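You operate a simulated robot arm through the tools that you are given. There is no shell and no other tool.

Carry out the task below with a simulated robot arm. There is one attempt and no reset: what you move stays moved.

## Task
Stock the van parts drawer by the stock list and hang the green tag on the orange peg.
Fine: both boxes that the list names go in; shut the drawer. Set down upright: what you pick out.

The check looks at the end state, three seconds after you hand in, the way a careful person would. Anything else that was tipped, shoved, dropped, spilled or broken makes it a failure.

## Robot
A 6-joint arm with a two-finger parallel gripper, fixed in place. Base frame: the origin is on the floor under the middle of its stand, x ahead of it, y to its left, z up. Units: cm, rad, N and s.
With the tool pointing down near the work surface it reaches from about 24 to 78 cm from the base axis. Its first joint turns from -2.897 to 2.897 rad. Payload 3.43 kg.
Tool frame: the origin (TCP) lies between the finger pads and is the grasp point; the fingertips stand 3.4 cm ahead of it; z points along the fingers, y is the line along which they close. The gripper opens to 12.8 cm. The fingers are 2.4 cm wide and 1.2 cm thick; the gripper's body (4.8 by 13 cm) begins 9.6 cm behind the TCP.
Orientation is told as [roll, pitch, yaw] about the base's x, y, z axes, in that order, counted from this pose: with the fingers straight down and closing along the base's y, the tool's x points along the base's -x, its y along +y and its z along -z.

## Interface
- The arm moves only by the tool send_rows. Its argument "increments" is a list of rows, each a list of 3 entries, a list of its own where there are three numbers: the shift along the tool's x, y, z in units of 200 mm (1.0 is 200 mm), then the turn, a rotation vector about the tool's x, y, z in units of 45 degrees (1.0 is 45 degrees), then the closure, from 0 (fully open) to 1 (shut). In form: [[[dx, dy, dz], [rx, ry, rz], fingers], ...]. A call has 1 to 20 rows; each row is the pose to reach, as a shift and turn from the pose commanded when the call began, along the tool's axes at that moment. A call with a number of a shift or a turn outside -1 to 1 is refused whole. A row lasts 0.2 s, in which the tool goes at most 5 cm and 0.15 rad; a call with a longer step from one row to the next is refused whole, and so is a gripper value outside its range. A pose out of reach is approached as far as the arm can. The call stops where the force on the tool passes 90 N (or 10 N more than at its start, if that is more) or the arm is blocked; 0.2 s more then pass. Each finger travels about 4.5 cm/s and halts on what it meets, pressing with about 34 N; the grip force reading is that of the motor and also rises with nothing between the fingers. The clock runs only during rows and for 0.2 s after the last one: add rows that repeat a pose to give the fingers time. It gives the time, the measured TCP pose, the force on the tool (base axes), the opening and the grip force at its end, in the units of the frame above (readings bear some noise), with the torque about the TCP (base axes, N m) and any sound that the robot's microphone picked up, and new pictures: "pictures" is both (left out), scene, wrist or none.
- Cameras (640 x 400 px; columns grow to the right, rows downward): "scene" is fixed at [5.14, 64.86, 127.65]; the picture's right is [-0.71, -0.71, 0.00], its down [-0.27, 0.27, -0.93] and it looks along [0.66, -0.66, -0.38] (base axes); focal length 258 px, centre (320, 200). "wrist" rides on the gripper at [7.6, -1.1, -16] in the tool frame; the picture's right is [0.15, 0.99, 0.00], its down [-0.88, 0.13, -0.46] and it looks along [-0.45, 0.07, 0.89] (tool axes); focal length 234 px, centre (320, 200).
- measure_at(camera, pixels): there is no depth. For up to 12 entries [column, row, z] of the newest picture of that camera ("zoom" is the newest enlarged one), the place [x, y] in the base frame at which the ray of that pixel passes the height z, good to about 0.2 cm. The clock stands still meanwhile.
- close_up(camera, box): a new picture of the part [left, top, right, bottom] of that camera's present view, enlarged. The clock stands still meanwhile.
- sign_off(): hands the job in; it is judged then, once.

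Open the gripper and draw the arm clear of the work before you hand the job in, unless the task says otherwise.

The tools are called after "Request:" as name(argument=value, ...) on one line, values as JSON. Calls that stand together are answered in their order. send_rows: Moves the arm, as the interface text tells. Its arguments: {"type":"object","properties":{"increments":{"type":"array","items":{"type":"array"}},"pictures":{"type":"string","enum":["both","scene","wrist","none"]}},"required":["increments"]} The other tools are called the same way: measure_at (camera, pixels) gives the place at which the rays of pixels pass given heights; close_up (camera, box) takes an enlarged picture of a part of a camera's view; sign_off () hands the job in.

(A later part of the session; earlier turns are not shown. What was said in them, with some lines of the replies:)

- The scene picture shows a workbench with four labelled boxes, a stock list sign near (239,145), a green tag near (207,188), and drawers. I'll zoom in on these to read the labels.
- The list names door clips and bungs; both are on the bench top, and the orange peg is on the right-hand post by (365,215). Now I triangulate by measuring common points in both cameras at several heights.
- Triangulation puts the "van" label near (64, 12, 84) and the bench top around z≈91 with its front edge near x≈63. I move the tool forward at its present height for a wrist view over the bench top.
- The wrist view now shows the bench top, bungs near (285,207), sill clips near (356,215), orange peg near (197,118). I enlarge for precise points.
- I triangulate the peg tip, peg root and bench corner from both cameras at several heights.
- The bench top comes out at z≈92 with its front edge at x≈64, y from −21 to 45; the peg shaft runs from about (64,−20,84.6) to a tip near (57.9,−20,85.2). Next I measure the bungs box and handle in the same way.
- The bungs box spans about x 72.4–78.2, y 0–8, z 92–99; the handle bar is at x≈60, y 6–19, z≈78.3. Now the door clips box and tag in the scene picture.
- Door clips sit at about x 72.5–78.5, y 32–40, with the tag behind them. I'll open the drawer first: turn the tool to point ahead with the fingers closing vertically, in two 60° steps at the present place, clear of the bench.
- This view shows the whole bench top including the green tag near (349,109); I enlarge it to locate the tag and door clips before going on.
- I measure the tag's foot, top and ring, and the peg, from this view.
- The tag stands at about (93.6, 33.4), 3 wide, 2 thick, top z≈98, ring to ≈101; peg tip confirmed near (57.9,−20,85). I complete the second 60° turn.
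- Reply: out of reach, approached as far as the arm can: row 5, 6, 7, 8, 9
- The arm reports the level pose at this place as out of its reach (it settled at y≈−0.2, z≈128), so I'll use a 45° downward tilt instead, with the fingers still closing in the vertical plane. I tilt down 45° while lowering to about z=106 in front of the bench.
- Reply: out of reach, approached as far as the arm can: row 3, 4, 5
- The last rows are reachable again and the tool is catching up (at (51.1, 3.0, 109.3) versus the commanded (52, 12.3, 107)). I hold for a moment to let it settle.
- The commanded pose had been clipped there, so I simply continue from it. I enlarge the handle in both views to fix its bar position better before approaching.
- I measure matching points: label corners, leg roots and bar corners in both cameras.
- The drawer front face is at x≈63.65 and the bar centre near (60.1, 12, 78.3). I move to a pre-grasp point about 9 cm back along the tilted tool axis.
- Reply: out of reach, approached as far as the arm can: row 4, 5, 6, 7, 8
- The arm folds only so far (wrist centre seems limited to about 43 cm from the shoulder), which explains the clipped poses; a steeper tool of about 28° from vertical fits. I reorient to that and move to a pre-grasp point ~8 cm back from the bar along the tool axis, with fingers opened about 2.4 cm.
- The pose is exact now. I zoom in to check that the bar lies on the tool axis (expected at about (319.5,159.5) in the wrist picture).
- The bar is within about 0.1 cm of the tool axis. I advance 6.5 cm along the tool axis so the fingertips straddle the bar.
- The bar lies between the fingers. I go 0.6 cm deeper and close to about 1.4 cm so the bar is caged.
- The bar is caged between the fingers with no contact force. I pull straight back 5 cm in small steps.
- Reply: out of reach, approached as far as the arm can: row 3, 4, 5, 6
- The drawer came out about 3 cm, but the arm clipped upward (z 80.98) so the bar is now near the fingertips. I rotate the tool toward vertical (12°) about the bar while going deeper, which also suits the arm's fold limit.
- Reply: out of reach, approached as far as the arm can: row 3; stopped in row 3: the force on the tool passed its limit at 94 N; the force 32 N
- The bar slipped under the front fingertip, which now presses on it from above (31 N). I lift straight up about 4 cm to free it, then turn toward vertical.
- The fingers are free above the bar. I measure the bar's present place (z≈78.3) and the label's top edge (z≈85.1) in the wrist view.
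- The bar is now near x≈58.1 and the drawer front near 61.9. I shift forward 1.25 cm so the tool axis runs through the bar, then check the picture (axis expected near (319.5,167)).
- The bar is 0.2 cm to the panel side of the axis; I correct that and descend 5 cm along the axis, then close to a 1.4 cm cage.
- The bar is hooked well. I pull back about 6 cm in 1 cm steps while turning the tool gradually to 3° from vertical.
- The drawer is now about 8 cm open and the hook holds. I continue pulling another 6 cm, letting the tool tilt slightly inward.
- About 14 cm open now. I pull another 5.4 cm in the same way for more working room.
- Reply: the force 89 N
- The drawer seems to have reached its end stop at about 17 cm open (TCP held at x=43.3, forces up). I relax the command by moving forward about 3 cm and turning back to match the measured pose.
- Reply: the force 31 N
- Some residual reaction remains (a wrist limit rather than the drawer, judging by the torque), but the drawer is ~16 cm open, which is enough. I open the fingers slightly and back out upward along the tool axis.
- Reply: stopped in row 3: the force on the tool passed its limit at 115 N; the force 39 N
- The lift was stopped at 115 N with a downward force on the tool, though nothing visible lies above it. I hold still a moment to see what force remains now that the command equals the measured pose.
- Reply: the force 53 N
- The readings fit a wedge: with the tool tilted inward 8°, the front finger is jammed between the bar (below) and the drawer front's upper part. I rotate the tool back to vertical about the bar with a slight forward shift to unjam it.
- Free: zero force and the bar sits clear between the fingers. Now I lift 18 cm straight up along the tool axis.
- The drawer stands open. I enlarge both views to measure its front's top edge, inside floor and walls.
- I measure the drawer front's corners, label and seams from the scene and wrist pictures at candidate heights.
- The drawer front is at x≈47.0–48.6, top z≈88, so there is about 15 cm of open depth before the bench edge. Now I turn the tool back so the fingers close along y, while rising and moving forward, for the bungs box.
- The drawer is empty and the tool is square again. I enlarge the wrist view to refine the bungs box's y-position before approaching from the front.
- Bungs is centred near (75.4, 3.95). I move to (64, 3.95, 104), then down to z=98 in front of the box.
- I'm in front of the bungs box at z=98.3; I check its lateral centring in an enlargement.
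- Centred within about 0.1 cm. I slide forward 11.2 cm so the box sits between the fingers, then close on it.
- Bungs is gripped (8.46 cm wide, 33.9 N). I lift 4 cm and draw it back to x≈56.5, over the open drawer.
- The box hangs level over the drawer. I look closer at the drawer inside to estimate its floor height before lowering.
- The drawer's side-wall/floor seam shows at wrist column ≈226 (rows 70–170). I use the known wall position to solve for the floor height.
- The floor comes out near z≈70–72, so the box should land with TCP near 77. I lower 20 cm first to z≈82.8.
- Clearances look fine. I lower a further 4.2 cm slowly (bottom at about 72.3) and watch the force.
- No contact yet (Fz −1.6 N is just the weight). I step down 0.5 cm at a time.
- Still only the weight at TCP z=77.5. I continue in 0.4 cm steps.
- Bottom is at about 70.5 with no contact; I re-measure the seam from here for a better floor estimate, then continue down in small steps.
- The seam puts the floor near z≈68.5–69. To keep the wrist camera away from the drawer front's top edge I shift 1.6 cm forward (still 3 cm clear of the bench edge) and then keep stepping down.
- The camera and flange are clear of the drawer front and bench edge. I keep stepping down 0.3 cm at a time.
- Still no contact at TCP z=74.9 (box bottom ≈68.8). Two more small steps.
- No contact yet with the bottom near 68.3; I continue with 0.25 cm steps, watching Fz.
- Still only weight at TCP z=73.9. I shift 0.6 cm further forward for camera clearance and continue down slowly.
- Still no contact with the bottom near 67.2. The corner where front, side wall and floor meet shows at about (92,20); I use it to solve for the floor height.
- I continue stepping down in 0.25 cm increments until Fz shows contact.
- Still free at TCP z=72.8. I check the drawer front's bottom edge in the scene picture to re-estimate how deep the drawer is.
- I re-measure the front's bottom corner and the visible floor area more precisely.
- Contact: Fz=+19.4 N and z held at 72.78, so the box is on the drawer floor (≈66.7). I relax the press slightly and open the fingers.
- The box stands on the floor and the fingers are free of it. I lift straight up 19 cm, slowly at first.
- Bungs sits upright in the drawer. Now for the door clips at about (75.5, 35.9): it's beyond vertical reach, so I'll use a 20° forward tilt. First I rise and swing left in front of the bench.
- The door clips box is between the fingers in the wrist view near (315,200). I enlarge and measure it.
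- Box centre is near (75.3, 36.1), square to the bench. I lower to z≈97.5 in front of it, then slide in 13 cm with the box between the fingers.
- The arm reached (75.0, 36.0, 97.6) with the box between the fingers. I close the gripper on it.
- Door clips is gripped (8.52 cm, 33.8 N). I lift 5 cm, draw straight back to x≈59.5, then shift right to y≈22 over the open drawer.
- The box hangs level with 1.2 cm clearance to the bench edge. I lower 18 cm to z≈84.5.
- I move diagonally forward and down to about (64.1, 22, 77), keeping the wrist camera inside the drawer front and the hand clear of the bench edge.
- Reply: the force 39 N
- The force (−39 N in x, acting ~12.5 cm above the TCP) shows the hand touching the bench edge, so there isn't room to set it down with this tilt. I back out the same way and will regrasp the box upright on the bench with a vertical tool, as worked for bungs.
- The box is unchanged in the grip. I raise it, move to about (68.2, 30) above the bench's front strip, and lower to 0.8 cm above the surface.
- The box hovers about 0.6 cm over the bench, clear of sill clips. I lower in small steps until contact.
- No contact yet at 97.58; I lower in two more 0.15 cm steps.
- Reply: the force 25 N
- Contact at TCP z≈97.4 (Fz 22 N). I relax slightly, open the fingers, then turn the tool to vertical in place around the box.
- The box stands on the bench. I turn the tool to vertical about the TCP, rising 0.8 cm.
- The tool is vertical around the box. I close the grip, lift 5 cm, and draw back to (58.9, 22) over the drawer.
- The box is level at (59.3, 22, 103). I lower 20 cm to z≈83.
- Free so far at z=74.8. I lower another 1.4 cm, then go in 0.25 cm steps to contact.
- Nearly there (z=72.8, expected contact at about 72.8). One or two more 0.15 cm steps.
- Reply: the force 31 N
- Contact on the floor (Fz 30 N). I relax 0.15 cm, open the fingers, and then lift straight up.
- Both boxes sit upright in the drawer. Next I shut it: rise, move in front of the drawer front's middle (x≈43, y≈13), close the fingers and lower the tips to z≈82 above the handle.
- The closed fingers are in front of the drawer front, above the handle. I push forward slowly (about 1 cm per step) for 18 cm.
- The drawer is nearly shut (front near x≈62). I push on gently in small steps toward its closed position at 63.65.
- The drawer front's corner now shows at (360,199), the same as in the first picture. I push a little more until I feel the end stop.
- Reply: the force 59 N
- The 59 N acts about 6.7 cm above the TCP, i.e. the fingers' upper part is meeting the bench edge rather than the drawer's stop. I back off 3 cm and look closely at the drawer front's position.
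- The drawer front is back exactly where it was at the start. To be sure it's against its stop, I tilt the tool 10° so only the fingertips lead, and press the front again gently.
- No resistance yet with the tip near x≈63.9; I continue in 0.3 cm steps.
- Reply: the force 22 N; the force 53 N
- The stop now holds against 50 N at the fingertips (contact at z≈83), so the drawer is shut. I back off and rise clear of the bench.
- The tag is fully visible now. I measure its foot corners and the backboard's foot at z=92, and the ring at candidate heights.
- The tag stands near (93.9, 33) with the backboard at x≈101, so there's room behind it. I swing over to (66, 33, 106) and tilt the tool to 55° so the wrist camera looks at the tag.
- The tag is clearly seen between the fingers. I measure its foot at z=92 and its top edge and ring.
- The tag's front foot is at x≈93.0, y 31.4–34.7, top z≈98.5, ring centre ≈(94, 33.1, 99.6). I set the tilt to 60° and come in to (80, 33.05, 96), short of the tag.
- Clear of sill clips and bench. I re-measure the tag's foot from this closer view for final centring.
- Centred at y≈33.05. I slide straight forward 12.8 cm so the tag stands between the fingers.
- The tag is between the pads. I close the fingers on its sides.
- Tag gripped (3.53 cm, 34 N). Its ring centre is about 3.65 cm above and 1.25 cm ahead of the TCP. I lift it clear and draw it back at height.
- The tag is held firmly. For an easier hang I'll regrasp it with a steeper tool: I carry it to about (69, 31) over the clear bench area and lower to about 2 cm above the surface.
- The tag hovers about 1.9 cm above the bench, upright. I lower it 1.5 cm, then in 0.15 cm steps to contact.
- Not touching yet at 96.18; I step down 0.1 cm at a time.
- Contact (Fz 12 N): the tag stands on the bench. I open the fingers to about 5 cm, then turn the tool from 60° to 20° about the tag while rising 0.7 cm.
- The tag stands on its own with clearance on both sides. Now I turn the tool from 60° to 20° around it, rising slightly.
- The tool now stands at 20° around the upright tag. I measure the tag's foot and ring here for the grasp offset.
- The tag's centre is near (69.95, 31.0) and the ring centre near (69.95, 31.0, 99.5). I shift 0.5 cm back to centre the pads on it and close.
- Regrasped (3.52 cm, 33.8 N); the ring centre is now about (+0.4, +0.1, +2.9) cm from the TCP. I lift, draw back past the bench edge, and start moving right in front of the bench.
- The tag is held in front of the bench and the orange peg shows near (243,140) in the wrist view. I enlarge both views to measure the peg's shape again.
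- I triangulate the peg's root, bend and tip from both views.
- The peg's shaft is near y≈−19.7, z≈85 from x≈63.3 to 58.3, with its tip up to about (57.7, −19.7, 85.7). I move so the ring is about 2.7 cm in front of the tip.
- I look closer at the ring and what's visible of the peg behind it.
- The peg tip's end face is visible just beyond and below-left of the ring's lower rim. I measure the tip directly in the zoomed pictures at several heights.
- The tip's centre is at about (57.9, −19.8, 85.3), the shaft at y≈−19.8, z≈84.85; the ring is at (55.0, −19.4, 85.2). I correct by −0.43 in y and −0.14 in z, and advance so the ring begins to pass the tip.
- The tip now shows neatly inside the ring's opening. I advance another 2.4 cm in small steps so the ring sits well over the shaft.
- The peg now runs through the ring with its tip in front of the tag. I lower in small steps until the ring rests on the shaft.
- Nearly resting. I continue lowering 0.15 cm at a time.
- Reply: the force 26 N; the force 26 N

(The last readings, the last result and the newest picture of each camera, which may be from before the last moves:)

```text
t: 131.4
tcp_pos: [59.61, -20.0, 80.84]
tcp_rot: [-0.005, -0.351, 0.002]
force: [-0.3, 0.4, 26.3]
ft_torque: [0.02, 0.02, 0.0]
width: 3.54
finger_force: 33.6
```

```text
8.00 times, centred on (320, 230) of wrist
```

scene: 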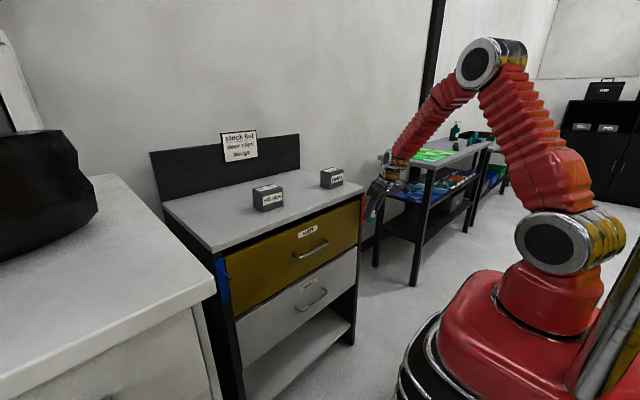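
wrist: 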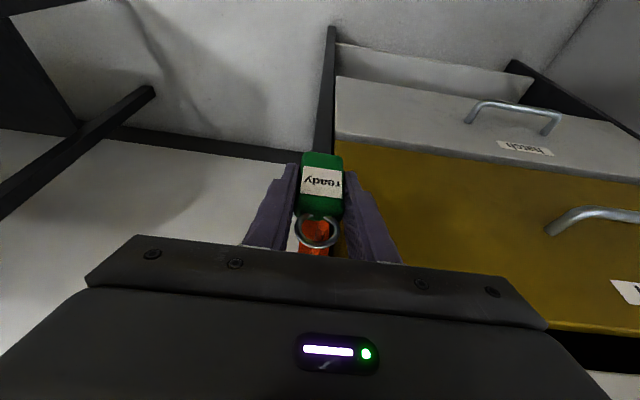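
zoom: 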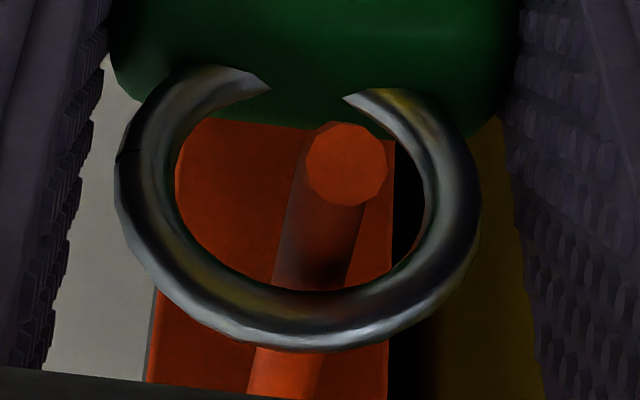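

The ring rests on the shaft (Fz 26 N). I relax 0.1 cm and open the fingers gently to 6 cm.

Request:
send_rows(increments=[[[-0.0022, 0, -0.006], [0, 0, 0], 0.9], [[-0.0022, 0, -0.006], [0, 0, 0], 0.78], [[-0.0022, 0, -0.006], [0, 0, 0], 0.7], [[-0.0022, 0, -0.006], [0, 0, 0], 0.6], [[-0.0022, 0, -0.006], [0, 0, 0], 0.53], [[-0.0022, 0, -0.006], [0, 0, 0], 0.53], [[-0.0022, 0, -0.006], [0, 0, 0], 0.53]])

Request:
close_up(camera="wrist", box=[240, 130, 400, 255])

Request:
close_up(camera="scene", box=[350, 185, 398, 215])

```text
t: 133.0
tcp_pos: [59.61, -19.9, 80.87]
tcp_rot: [-0.003, -0.347, 0.0]
force: [0.3, -0.7, 0.3]
ft_torque: [0.0, -0.03, 0.01]
width: 6.0
finger_force: 0.0
```

scene: 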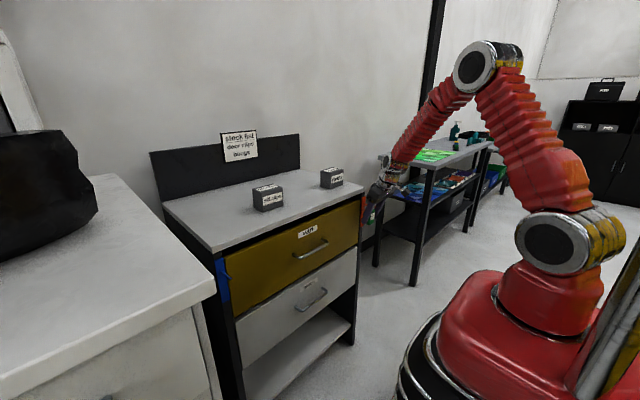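
wrist: 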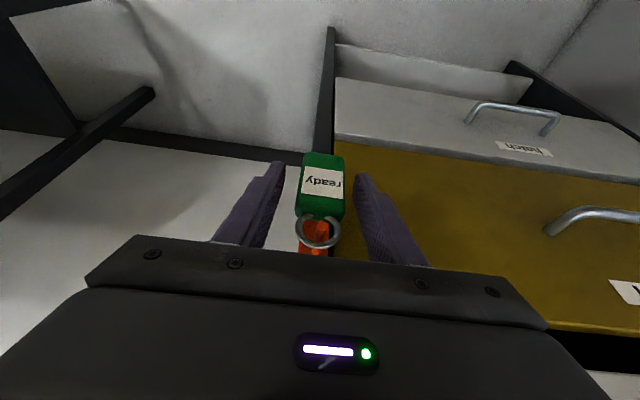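

```text
3.20 times, centred on (320, 192) of wrist
```

zoom: 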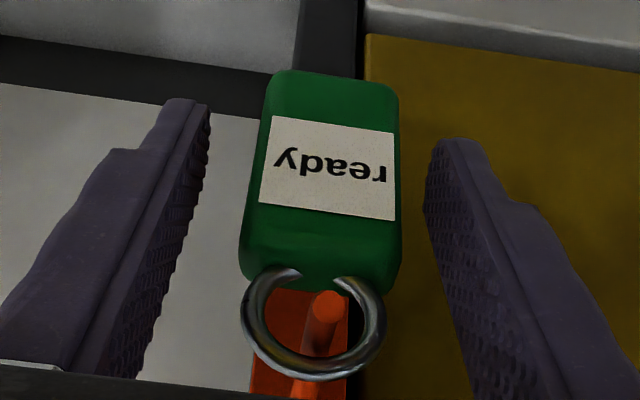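

```text
13.33 times, centred on (374, 200) of scene
```

zoom: 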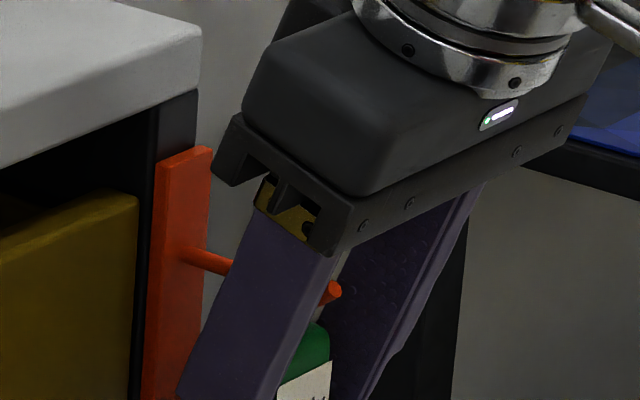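

The tag hangs on the peg by its ring, free of the fingers. I back straight out 8 cm.

Request:
send_rows(increments=[[[0.03, 0, -0.011], [0, 0, 0], 0.53], [[0.08, 0, -0.029], [0, 0, 0], 0.53], [[0.15, 0, -0.0545], [0, 0, 0], 0.53], [[0.22, 0, -0.08], [0, 0, 0], 0.53], [[0.3, 0, -0.109], [0, 0, 0], 0.53], [[0.376, 0, -0.1364], [0, 0, 0], 0.53], [[0.376, 0, -0.1364], [0, 0, 0], 0.53]])

Request:
close_up(camera="scene", box=[340, 180, 404, 220])

Request:
close_up(camera="wrist", box=[240, 130, 400, 255])

```text
t: 134.6
tcp_pos: [51.68, -20.04, 81.04]
tcp_rot: [-0.001, -0.347, 0.003]
force: [0.2, 0.4, -0.2]
ft_torque: [0.01, -0.04, 0.01]
width: 6.03
finger_force: 0.1
```

scene: 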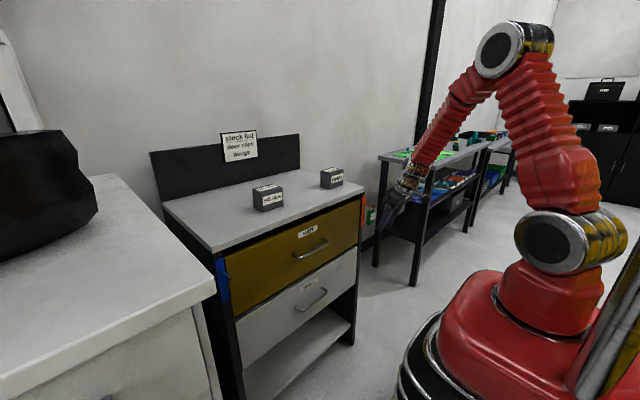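
wrist: 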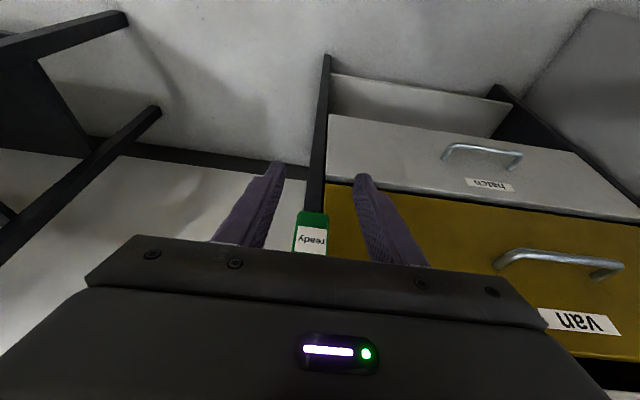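

```text
10.00 times, centred on (372, 200) of scene
```

zoom: 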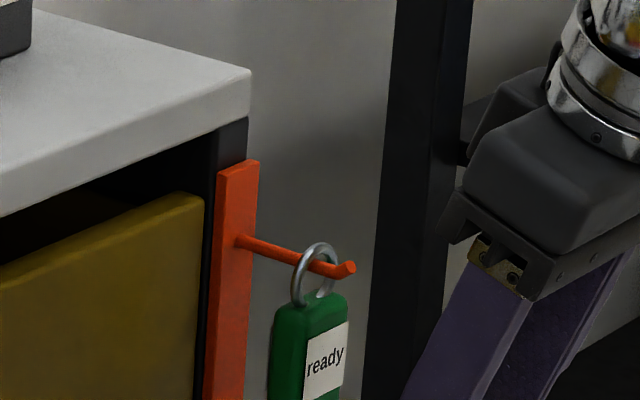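

```text
3.20 times, centred on (320, 192) of wrist
```

zoom: 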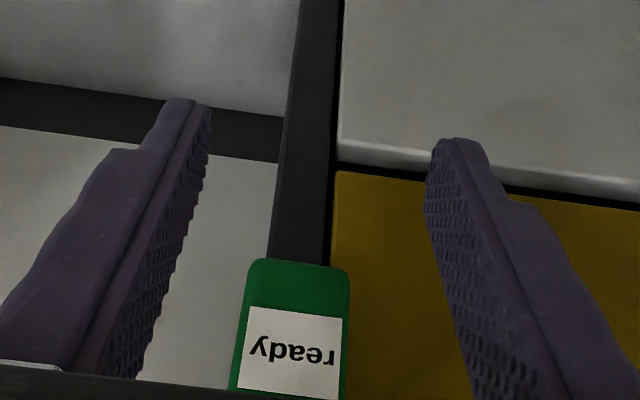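

The tag hangs clearly on the orange peg. I raise the arm straight up, clear of the work.

Request:
send_rows(increments=[[[-0.05, 0, -0.14], [0, 0, 0], 0.53], [[-0.12, 0, -0.33], [0, 0, 0], 0.53], [[-0.19, 0, -0.53], [0, 0, 0], 0.53], [[-0.26, 0, -0.73], [0, 0, 0], 0.53], [[-0.33, 0, -0.92], [0, 0, 0], 0.4], [[-0.33, 0, -0.92], [0, 0, 0], 0.2]], pictures="none")

Request:
send_rows(increments=[[[0.05, 0.2, -0.15], [0, 0.11, 0], 0.1], [[0.1, 0.4, -0.3], [0, 0.22, 0], 0.0], [[0.15, 0.6, -0.45], [0, 0.33, 0], 0.0], [[0.2, 0.8, -0.6], [0, 0.44, 0], 0.0], [[0.25, 1.0, -0.75], [0, 0.44, 0], 0.0], [[0.25, 1.0, -0.75], [0, 0.44, 0], 0.0]])

Request:
close_up(camera="scene", box=[200, 150, 400, 275])

Request:
close_up(camera="scene", box=[340, 180, 404, 230])

```text
t: 136.0
tcp_pos: [51.7, -19.68, 100.64]
tcp_rot: [-0.002, -0.346, 0.002]
force: [0.3, -0.2, -1.2]
ft_torque: [-0.01, 0.04, 0.01]
width: 10.22
finger_force: 0.0
```

```text
refused: row 1 steps farther than a row can; nothing moved
```

```text
3.20 times, centred on (300, 212) of scene
```

zoom: 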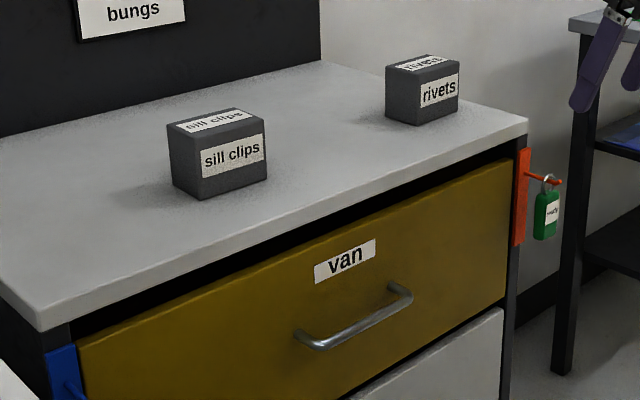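

```text
8.00 times, centred on (372, 205) of scene
```

zoom: 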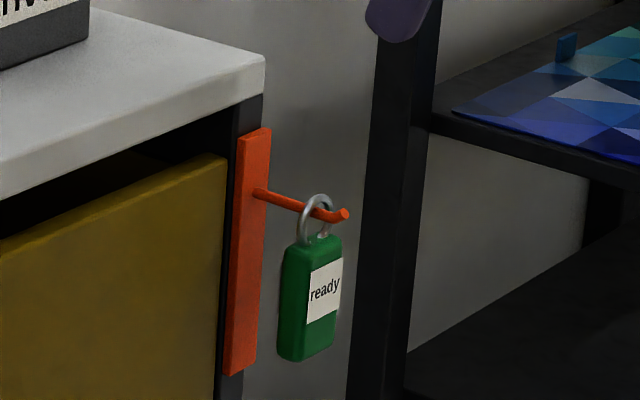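

The drawer is shut, sill clips and rivets are untouched, and the tag hangs on the orange peg. The last move was refused for too large a step; I repeat it with smaller steps to bring the arm back toward its start pose.

Request:
send_rows(increments=[[[0.04, 0.12, -0.1], [0, 0.08, 0], 0.1], [[0.08, 0.24, -0.2], [0, 0.16, 0], 0.0], [[0.12, 0.38, -0.3], [0, 0.24, 0], 0.0], [[0.16, 0.52, -0.4], [0, 0.32, 0], 0.0], [[0.2, 0.66, -0.5], [0, 0.4, 0], 0.0], [[0.24, 0.8, -0.6], [0, 0.44, 0], 0.0], [[0.28, 0.94, -0.7], [0, 0.44, 0], 0.0], [[0.28, 0.94, -0.7], [0, 0.44, 0], 0.0]])

Request:
close_up(camera="scene", box=[150, 120, 410, 330])

Request:
close_up(camera="wrist", box=[100, 60, 500, 240])

```text
t: 137.8
tcp_pos: [41.58, -0.97, 111.61]
tcp_rot: [-0.002, -0.001, 0.002]
force: [0.3, 0.9, -0.2]
ft_torque: [0.01, 0.03, -0.01]
width: 12.83
finger_force: 0.1
```

scene: 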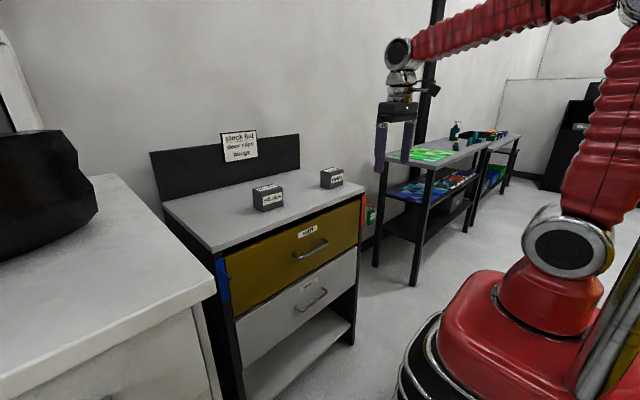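
wrist: 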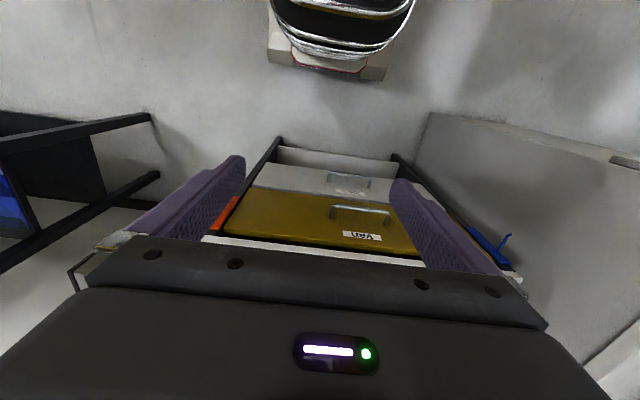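

```text
1.90 times, centred on (280, 225) of scene
```

zoom: 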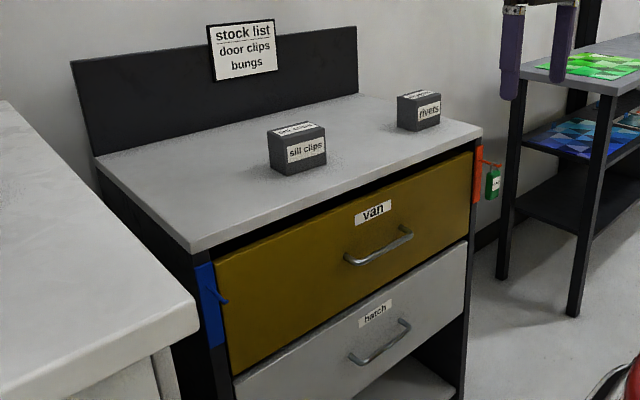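

```text
1.60 times, centred on (300, 150) of wrist
```

zoom: 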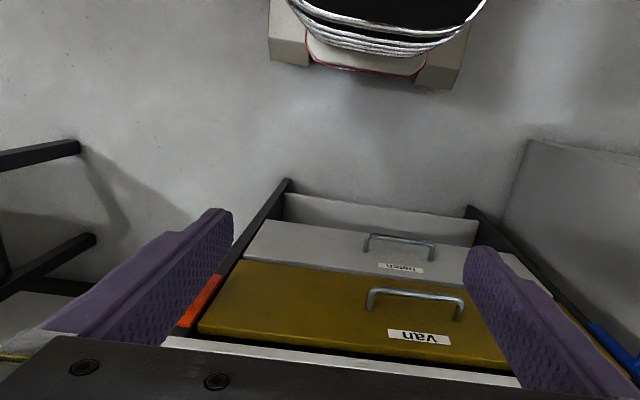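

Everything is in place: van drawer shut with door clips and bungs inside, tag hanging on the orange peg, gripper open and the arm clear. I hand the job in.

Request:
sign_off()

```text
The job is handed in.
```

The van drawer is stocked and shut, and the green "ready" tag hangs on the orange peg. I have handed the job in; the check's result has not come back to me.

- **Boxes:** Door clips and bungs, the two on the stock list, are both standing upright in the van drawer. I set each one down on the drawer floor until it touched, and both were upright when I let go. I did not look inside again after closing the drawer, which I did slowly.
- **Drawer:** It held against about 50 N at its stop, and its front lines up with the start pictures.
- **Tag:** The ring is over the peg's shaft, behind the upturned tip. The last pictures show it hanging freely.
- **Other contacts:** While opening the drawer, the fingers pressed on or jammed against the handle a few times. The arm also briefly pushed on the bench edge twice. The pictures show nothing moved or damaged, and sill clips and rivets are where they were.
- **Extra handling:** I set the door clips box and the tag down once each on the bench to change grip. Both stayed upright.

The gripper is open and the arm is clear of the bench.
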